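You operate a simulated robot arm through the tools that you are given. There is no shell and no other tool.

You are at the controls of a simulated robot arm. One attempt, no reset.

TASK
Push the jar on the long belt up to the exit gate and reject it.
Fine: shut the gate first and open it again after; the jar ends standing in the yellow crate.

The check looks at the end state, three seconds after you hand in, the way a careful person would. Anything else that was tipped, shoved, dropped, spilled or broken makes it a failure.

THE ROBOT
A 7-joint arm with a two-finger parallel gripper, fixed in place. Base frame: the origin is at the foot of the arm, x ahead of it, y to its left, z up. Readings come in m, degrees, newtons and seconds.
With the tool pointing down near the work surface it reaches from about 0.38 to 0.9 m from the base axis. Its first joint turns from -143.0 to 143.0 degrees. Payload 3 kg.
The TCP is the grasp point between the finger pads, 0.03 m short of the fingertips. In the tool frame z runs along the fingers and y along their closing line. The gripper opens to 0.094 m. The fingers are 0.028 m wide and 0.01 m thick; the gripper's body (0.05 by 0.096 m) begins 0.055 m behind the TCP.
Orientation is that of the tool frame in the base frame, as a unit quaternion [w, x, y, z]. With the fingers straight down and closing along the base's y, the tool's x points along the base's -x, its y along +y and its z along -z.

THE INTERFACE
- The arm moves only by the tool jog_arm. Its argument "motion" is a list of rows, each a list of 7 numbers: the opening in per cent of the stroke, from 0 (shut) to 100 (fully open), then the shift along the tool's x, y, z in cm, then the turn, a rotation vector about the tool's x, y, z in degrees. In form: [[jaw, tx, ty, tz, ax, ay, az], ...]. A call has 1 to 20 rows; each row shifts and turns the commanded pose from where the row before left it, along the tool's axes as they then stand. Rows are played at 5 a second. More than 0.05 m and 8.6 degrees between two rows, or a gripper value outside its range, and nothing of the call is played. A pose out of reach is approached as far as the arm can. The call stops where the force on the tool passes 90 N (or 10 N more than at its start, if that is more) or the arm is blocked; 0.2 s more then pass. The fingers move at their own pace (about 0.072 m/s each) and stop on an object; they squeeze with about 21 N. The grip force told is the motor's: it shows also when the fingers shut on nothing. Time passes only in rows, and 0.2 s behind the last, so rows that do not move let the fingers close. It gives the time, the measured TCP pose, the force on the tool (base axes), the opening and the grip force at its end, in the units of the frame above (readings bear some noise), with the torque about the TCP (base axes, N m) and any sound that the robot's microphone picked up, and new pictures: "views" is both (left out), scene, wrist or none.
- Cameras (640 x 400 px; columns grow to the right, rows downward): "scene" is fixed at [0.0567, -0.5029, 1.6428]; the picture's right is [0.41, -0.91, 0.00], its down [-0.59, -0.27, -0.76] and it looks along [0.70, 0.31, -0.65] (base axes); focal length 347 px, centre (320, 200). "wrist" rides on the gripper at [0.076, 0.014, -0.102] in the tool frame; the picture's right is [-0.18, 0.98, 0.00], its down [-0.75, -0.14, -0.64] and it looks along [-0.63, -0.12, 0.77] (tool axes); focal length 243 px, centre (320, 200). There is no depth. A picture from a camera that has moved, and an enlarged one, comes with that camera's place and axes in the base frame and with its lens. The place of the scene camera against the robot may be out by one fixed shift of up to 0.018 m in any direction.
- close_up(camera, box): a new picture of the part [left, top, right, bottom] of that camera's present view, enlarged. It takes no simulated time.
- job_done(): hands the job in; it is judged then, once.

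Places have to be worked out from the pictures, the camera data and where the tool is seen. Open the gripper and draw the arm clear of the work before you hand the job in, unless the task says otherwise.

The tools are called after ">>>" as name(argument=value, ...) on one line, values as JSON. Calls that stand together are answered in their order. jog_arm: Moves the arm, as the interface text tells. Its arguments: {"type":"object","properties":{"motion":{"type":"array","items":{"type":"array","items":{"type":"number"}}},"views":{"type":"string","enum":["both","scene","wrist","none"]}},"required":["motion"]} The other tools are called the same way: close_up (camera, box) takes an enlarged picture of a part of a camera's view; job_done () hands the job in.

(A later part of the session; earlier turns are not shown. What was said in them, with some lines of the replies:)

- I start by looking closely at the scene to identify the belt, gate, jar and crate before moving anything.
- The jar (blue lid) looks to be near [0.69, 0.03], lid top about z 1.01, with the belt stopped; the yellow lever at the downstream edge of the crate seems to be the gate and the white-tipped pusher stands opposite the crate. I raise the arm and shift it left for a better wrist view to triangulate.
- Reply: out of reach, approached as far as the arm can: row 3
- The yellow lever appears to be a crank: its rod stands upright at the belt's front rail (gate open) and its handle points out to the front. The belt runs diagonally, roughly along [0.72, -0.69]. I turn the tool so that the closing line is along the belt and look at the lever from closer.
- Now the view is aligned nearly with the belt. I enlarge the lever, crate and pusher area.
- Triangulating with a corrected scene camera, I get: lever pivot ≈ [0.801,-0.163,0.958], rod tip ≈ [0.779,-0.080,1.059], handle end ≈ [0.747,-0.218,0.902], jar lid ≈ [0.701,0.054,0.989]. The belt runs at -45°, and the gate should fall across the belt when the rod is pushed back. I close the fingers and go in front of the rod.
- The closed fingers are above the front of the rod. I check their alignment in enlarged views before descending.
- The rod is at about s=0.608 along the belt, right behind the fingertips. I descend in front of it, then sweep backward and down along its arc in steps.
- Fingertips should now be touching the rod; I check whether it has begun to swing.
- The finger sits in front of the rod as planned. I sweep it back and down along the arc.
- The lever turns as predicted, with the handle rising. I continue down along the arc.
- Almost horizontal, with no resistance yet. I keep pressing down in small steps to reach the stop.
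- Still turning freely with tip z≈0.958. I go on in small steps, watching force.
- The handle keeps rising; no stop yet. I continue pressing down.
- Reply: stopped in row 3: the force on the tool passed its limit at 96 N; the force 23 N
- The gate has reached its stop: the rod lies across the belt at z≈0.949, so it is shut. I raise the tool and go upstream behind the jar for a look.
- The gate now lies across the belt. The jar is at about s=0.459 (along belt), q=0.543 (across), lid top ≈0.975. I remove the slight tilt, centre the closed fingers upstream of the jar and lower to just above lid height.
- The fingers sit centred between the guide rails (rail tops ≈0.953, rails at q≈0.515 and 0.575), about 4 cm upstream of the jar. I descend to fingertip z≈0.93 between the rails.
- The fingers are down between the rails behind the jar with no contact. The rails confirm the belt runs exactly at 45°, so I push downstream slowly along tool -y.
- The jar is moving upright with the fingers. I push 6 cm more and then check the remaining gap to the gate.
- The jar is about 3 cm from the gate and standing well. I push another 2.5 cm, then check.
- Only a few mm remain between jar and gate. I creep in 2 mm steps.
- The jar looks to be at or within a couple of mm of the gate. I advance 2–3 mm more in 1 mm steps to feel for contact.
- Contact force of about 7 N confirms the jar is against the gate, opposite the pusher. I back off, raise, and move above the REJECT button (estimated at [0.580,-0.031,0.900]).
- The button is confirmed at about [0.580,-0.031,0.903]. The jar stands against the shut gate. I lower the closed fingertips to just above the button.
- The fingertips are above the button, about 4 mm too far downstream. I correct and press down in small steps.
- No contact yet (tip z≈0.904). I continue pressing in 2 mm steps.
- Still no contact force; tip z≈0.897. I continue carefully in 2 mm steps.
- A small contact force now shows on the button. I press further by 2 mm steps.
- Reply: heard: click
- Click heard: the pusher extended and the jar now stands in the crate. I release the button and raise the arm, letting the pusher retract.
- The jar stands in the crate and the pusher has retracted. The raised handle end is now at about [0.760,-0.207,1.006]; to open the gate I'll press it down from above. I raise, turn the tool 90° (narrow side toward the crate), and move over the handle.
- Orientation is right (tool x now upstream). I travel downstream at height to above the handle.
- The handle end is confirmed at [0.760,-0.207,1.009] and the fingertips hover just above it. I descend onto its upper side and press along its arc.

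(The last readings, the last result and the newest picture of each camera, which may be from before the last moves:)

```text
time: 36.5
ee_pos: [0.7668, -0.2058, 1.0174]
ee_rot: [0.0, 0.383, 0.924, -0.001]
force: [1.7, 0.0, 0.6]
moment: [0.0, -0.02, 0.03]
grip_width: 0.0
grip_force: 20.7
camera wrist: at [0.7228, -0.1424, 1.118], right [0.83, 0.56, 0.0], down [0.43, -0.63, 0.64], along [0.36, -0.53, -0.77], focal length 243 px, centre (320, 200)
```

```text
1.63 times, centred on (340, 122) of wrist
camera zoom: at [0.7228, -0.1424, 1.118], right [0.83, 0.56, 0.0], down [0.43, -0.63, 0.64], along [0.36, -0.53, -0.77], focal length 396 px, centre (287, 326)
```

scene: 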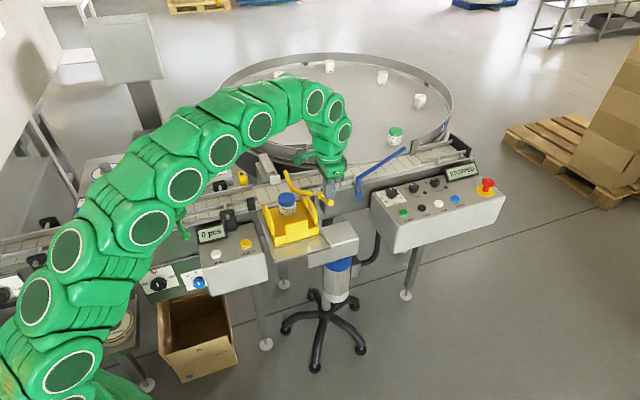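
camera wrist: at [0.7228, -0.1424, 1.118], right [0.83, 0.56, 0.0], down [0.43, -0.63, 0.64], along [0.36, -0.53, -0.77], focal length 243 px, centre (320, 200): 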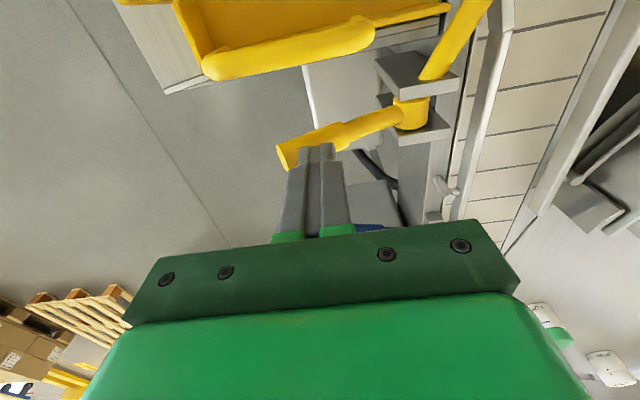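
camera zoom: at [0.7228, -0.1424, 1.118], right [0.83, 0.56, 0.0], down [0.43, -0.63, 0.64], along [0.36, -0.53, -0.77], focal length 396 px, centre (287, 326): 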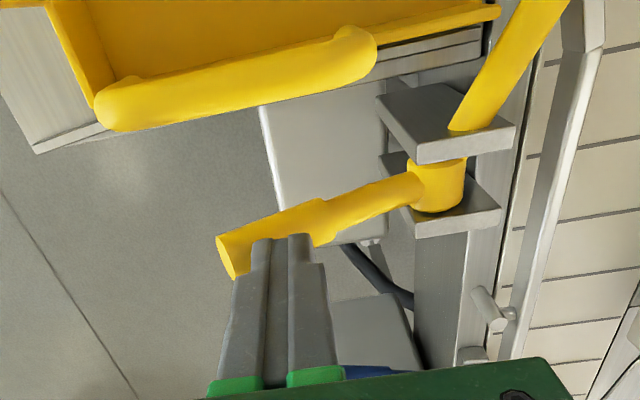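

The handle is going down and the gate rod is rising. I continue along the arc.

>>> jog_arm(motion=[[0, 0.2, -0.5, 0.9, 0, 0, 0], [0, 0, -0.4, 0.9, 0, 0, 0], [0, 0, -0.4, 1.0, 0, 0, 0], [0, 0, -0.3, 0.9, 0, 0, 0], [0, 0, -0.3, 0.9, 0, 0, 0], [0, 0, 0, 0, 0, 0, 0]])

>>> close_up(camera="scene", box=[260, 130, 380, 250])

>>> close_up(camera="wrist", box=[200, 0, 480, 245])

```text
time: 38.0
ee_pos: [0.7504, -0.2187, 0.9707]
ee_rot: [0.0, 0.383, 0.924, -0.001]
force: [0.3, -0.2, 0.0]
moment: [0.01, 0.0, -0.01]
grip_width: 0.0002
grip_force: 21.1
camera wrist: at [0.7074, -0.1543, 1.0736], right [0.83, 0.56, 0.0], down [0.43, -0.63, 0.64], along [0.36, -0.53, -0.77], focal length 243 px, centre (320, 200)
```

scene: 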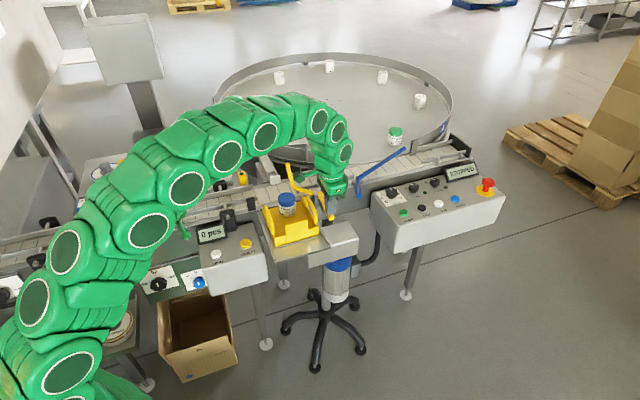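
wrist: 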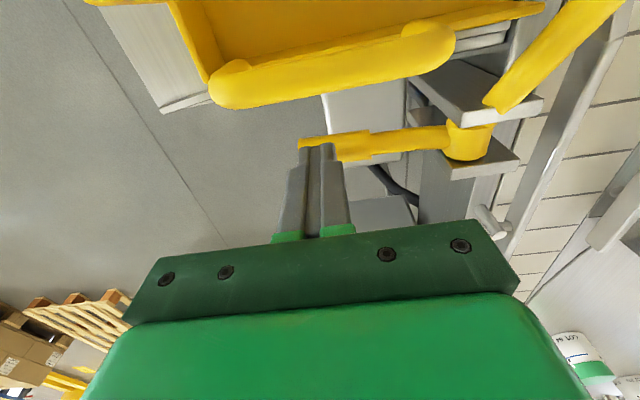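

```text
3.33 times, centred on (320, 190) of scene
camera zoom: at [0.0567, -0.5029, 1.6428], right [0.41, -0.91, 0.0], down [-0.59, -0.27, -0.76], along [0.7, 0.31, -0.65], focal length 1155 px, centre (320, 233)
```

zoom: 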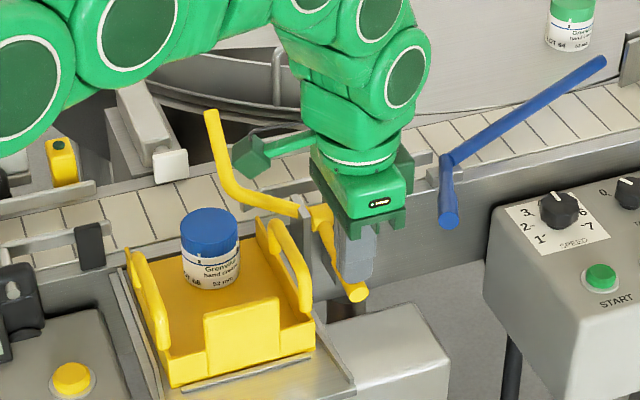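

```text
1.63 times, centred on (340, 122) of wrist
camera zoom: at [0.7074, -0.1543, 1.0736], right [0.83, 0.56, 0.0], down [0.43, -0.63, 0.64], along [0.36, -0.53, -0.77], focal length 396 px, centre (287, 326)
```

zoom: 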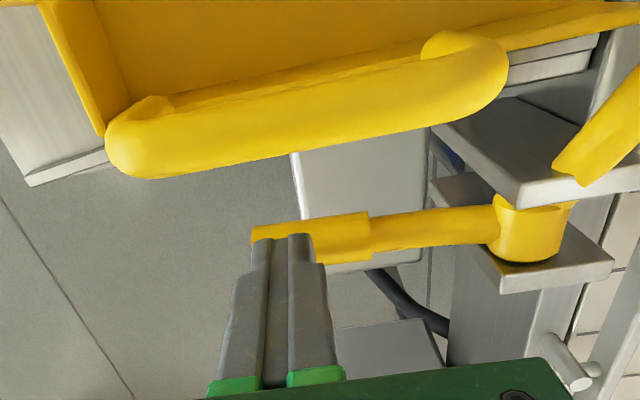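

The rod is nearly upright again. I press the last bit toward the original handle position, slightly inward, in small steps.

>>> jog_arm(motion=[[0, 0.2, 0.3, 0.6, 0, 0, 0], [0, 0, 0.2, 0.5, 0, 0, 0], [0, 0, 0.2, 0.5, 0, 0, 0], [0, 0, 0, 0, 0, 0, 0]])

>>> close_up(camera="scene", box=[260, 130, 380, 250])

>>> close_up(camera="wrist", box=[200, 0, 480, 245])

```text
time: 39.0
ee_pos: [0.7546, -0.2119, 0.9555]
ee_rot: [0.0, 0.383, 0.924, 0.0]
force: [-1.0, -0.8, -0.5]
moment: [-0.03, -0.01, 0.01]
grip_width: 0.0001
grip_force: 21.4
camera wrist: at [0.7115, -0.1474, 1.0566], right [0.83, 0.56, 0.0], down [0.43, -0.63, 0.64], along [0.36, -0.53, -0.77], focal length 243 px, centre (320, 200)
```

scene: 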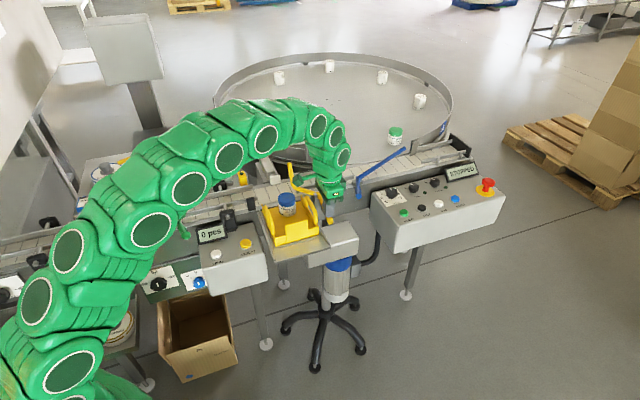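
wrist: 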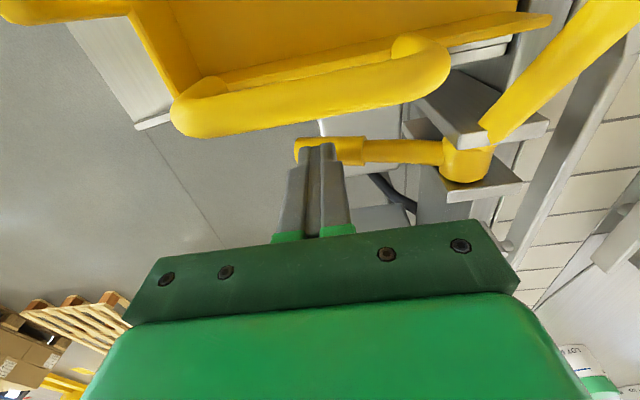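

```text
3.33 times, centred on (320, 190) of scene
camera zoom: at [0.0567, -0.5029, 1.6428], right [0.41, -0.91, 0.0], down [-0.59, -0.27, -0.76], along [0.7, 0.31, -0.65], focal length 1155 px, centre (320, 233)
```

zoom: 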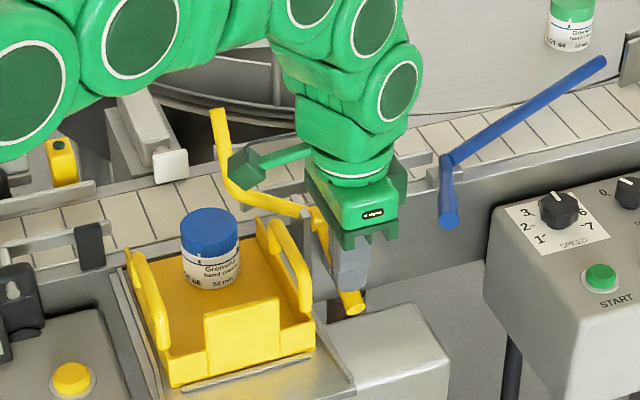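

```text
1.63 times, centred on (340, 122) of wrist
camera zoom: at [0.7115, -0.1474, 1.0566], right [0.83, 0.56, 0.0], down [0.43, -0.63, 0.64], along [0.36, -0.53, -0.77], focal length 396 px, centre (287, 326)
```

zoom: 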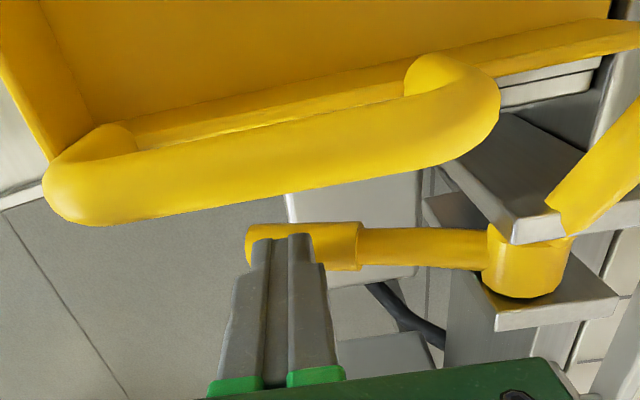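

About 1 cm of handle travel remains compared to the first picture. I continue in small steps until the stop or the original pose.

>>> jog_arm(motion=[[0, 0, 0.1, 0.3, 0, 0, 0], [0, 0, 0.1, 0.3, 0, 0, 0], [0, 0, 0, 0.2, 0, 0, 0], [0, 0, 0, 0, 0, 0, 0]])

>>> close_up(camera="scene", box=[260, 130, 380, 250])

```text
time: 40.0
ee_pos: [0.7548, -0.2098, 0.948]
ee_rot: [0.0, 0.382, 0.924, -0.001]
force: [0.1, -0.2, -0.4]
moment: [0.03, -0.05, 0.02]
grip_width: 0.0
grip_force: 20.7
camera wrist: at [0.7128, -0.1468, 1.0488], right [0.83, 0.56, 0.0], down [0.43, -0.63, 0.64], along [0.36, -0.53, -0.77], focal length 243 px, centre (320, 200)
```

scene: 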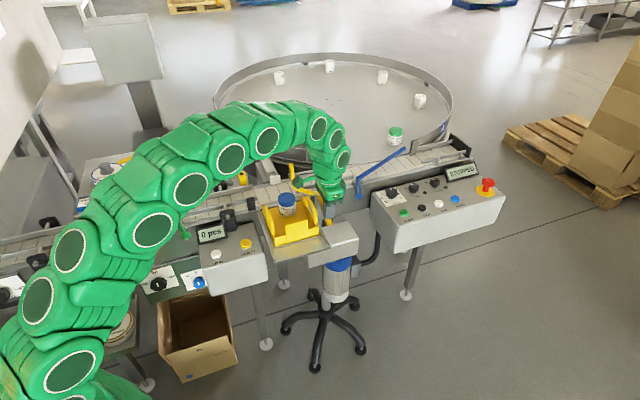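
wrist: 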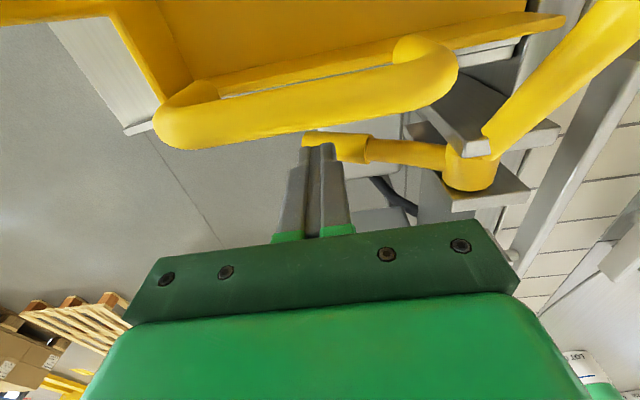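

```text
3.33 times, centred on (320, 190) of scene
camera zoom: at [0.0567, -0.5029, 1.6428], right [0.41, -0.91, 0.0], down [-0.59, -0.27, -0.76], along [0.7, 0.31, -0.65], focal length 1155 px, centre (320, 233)
```

zoom: 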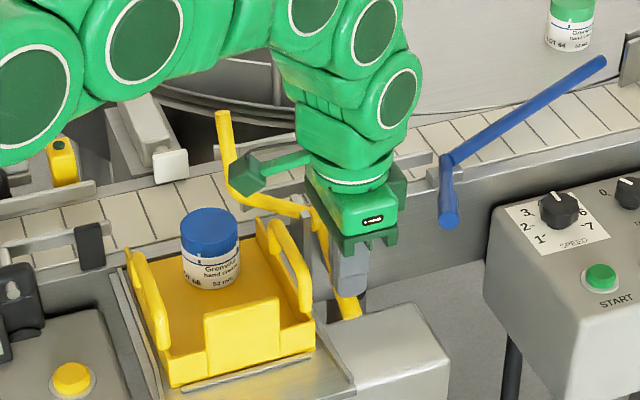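

Rod tip is almost back at its original image position. I take up to 6 mm more, watching for the stop.

>>> jog_arm(motion=[[0, 0, 0, 0.2, 0, 0, 0], [0, 0, 0.1, 0.2, 0, 0, 0], [0, 0, 0, 0, 0, 0, 0]])

>>> close_up(camera="scene", box=[260, 130, 380, 250])

```text
time: 40.8
ee_pos: [0.7565, -0.2108, 0.9423]
ee_rot: [0.001, 0.382, 0.924, -0.002]
force: [0.4, -0.2, 0.1]
moment: [0.02, 0.02, 0.0]
grip_width: 0.0001
grip_force: 21.2
camera wrist: at [0.7133, -0.1464, 1.0444], right [0.83, 0.56, 0.0], down [0.43, -0.63, 0.64], along [0.36, -0.53, -0.77], focal length 243 px, centre (320, 200)
```

scene: 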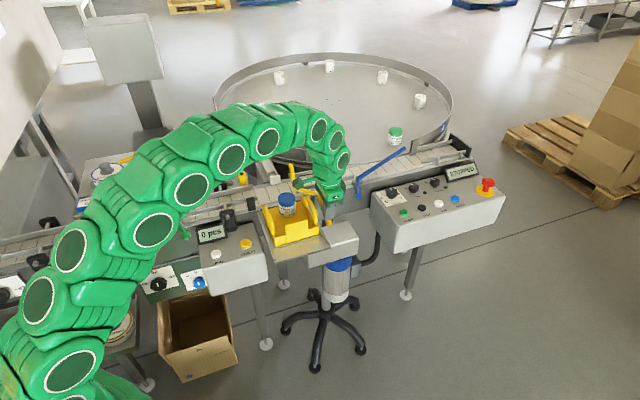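
wrist: 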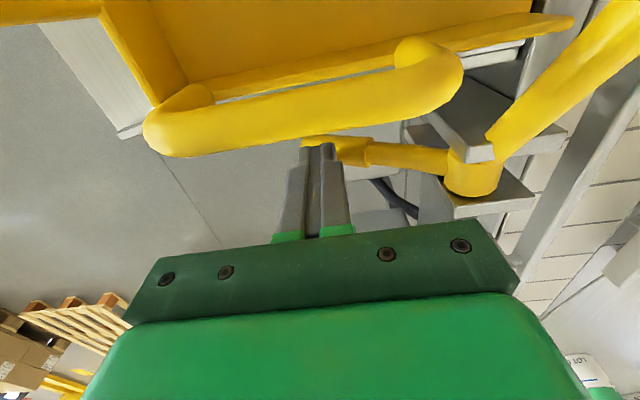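

```text
3.33 times, centred on (320, 190) of scene
camera zoom: at [0.0567, -0.5029, 1.6428], right [0.41, -0.91, 0.0], down [-0.59, -0.27, -0.76], along [0.7, 0.31, -0.65], focal length 1155 px, centre (320, 233)
```

zoom: 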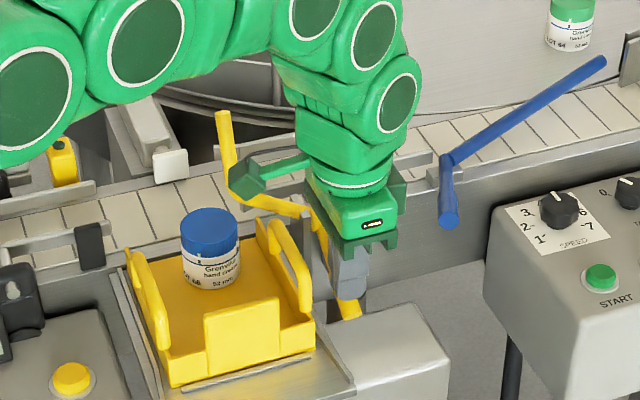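

Still without force; I take two more 2 mm steps and then compare with the original picture.

>>> jog_arm(motion=[[0, 0, 0, 0.2, 0, 0, 0], [0, 0, 0.1, 0.2, 0, 0, 0], [0, 0, 0, 0, 0, 0, 0]])

>>> close_up(camera="scene", box=[260, 130, 380, 250])

>>> close_up(camera="wrist", box=[200, 0, 480, 245])

```text
time: 41.5
ee_pos: [0.7559, -0.2103, 0.94]
ee_rot: [0.001, 0.383, 0.924, -0.002]
force: [-16.2, -2.0, 37.7]
moment: [0.14, 0.22, 0.11]
grip_width: 0.0001
grip_force: 21.3
camera wrist: at [0.7134, -0.1462, 1.0422], right [0.83, 0.56, 0.0], down [0.43, -0.63, 0.64], along [0.36, -0.53, -0.76], focal length 243 px, centre (320, 200)
```

scene: 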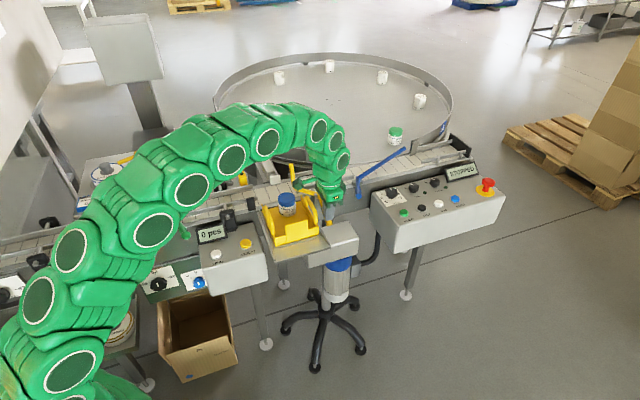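
wrist: 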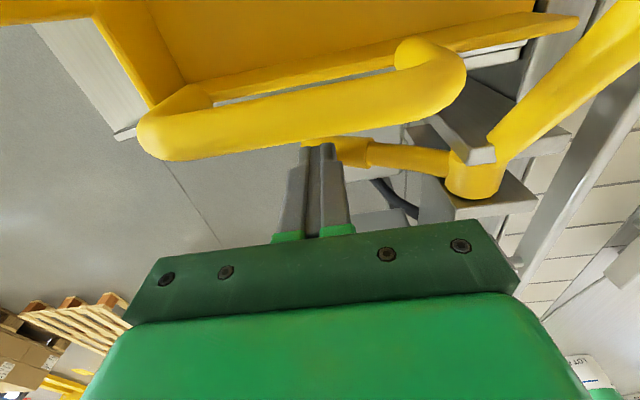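

```text
3.33 times, centred on (320, 190) of scene
camera zoom: at [0.0567, -0.5029, 1.6428], right [0.41, -0.91, 0.0], down [-0.59, -0.27, -0.76], along [0.7, 0.31, -0.65], focal length 1155 px, centre (320, 233)
```

zoom: 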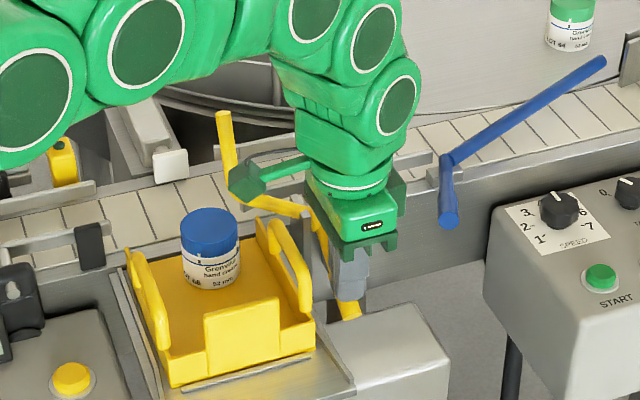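

```text
1.63 times, centred on (340, 122) of wrist
camera zoom: at [0.7134, -0.1462, 1.0422], right [0.83, 0.56, 0.0], down [0.43, -0.63, 0.64], along [0.36, -0.53, -0.76], focal length 396 px, centre (287, 326)
```

zoom: 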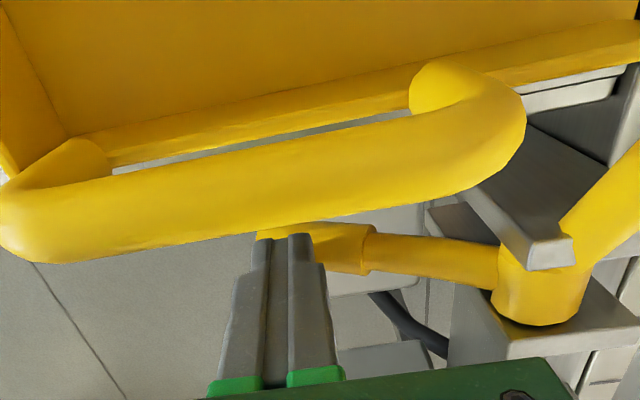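

A 38 N reaction shows the lever is at its open stop. I raise straight up, draw clear, and open the gripper.

>>> jog_arm(motion=[[0, 0, 0, -1, 0, 0, 0], [0, 0, 0, -3, 0, 0, 0], [0, 0, 0, -4, 0, 0, 0], [0, 0, 0, -4, 0, 0, 0], [0, 0, 0, -4, 0, 0, 0], [0, 0, 0, -4, 0, 0, 0], [50, 0, -3, -2, 0, 0, 0], [100, 0, -4, 0, 0, 0, 0], [100, 0, -4, 0, 0, 0, 0], [100, 0, -4, 0, 0, 0, 0], [100, 0, 0, 0, 0, 0, 0], [100, 0, 0, 0, 0, 0, 0]])

>>> close_up(camera="scene", box=[220, 130, 360, 250])

>>> close_up(camera="scene", box=[60, 120, 320, 280])

```text
time: 44.1
ee_pos: [0.6515, -0.3153, 1.1592]
ee_rot: [-0.001, 0.384, 0.923, -0.001]
force: [-0.5, 0.6, 0.6]
moment: [0.02, 0.0, 0.01]
grip_width: 0.0939
grip_force: 0.2
camera wrist: at [0.6083, -0.252, 1.2615], right [0.83, 0.56, 0.0], down [0.43, -0.63, 0.64], along [0.36, -0.53, -0.77], focal length 243 px, centre (320, 200)
```

scene: 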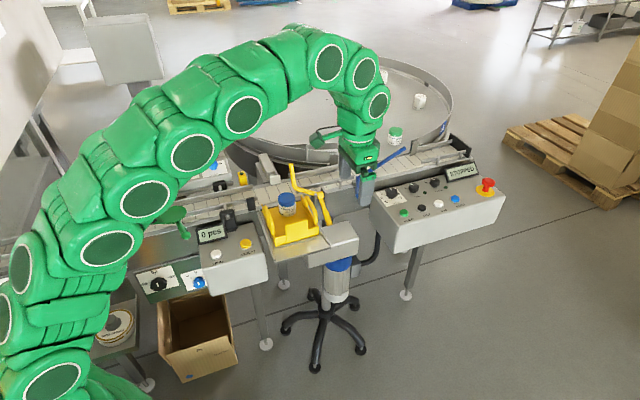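
wrist: 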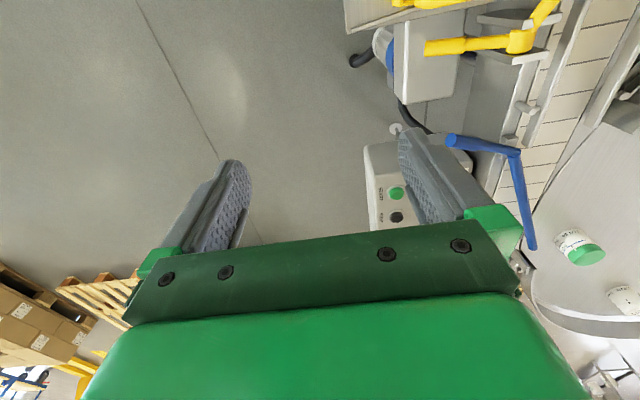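

```text
3.33 times, centred on (290, 190) of scene
camera zoom: at [0.0567, -0.5029, 1.6428], right [0.41, -0.91, 0.0], down [-0.59, -0.27, -0.76], along [0.7, 0.31, -0.65], focal length 1155 px, centre (420, 233)
```

zoom: 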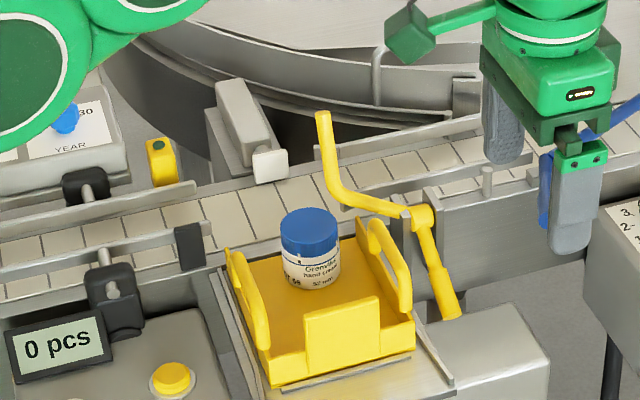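

```text
2.46 times, centred on (190, 200) of scene
camera zoom: at [0.0567, -0.5029, 1.6428], right [0.41, -0.91, 0.0], down [-0.59, -0.27, -0.76], along [0.7, 0.31, -0.65], focal length 853 px, centre (640, 200)
```

zoom: 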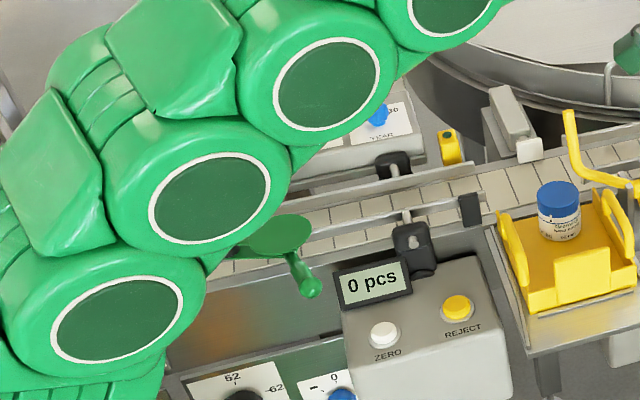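

The gate is back in its open position, the jar stands in the crate, the pusher is retracted and the gripper is open and clear. I raise a little more for margin and take a last look.

>>> jog_arm(motion=[[100, 0, 0, -3, 0, 0, 0], [100, 0, 0, -3, 0, 0, 0], [100, 0, 0, 0, 0, 0, 0], [100, 0, 0, 0, 0, 0, 0]], views="scene")

>>> close_up(camera="scene", box=[230, 140, 350, 250])

```text
time: 45.1
ee_pos: [0.6505, -0.3159, 1.2182]
ee_rot: [0.0, 0.383, 0.924, -0.001]
force: [0.5, 0.2, -0.5]
moment: [-0.01, 0.01, 0.01]
grip_width: 0.0938
grip_force: 0.0
```

scene: 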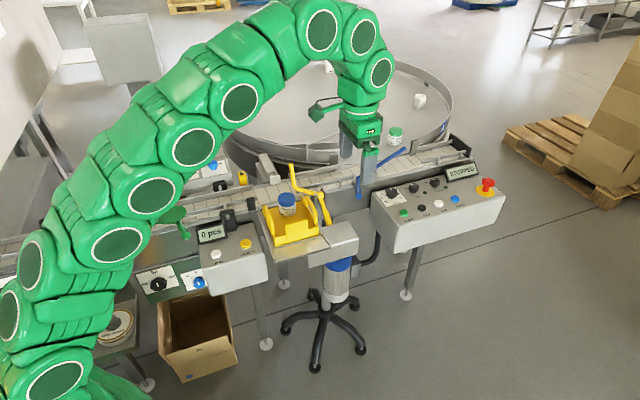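

```text
3.64 times, centred on (290, 195) of scene
camera zoom: at [0.0567, -0.5029, 1.6428], right [0.41, -0.91, 0.0], down [-0.59, -0.27, -0.76], along [0.7, 0.31, -0.65], focal length 1260 px, centre (429, 218)
```

zoom: 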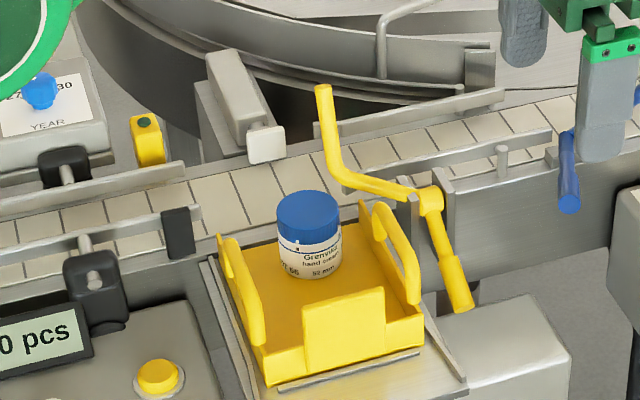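

The end state is as asked: the jar stands in the yellow crate, the gate is open exactly as in the first picture, nothing else is disturbed, and the open gripper is clear. I hand the job in.

>>> job_done()

```text
The job is handed in.
```

The jar from the long belt is standing in the yellow crate, and I've handed the job in. I don't have the check's verdict.

- **Gate shut:** I pushed the yellow lever's rod down across the belt until it hit its stop.
- **Jar moved:** I pushed the jar along the belt until it rested against the gate, opposite the pusher.
- **Rejected:** I pressed REJECT. It clicked, the pusher slid the jar upright into the crate, and it drew back again.
- **Gate opened:** I pressed the lever handle down to its stop. The gate now looks the same as in the first picture.

In the last pictures nothing else looks tipped, moved or spilled. The arm is raised clear of the work with the gripper open.
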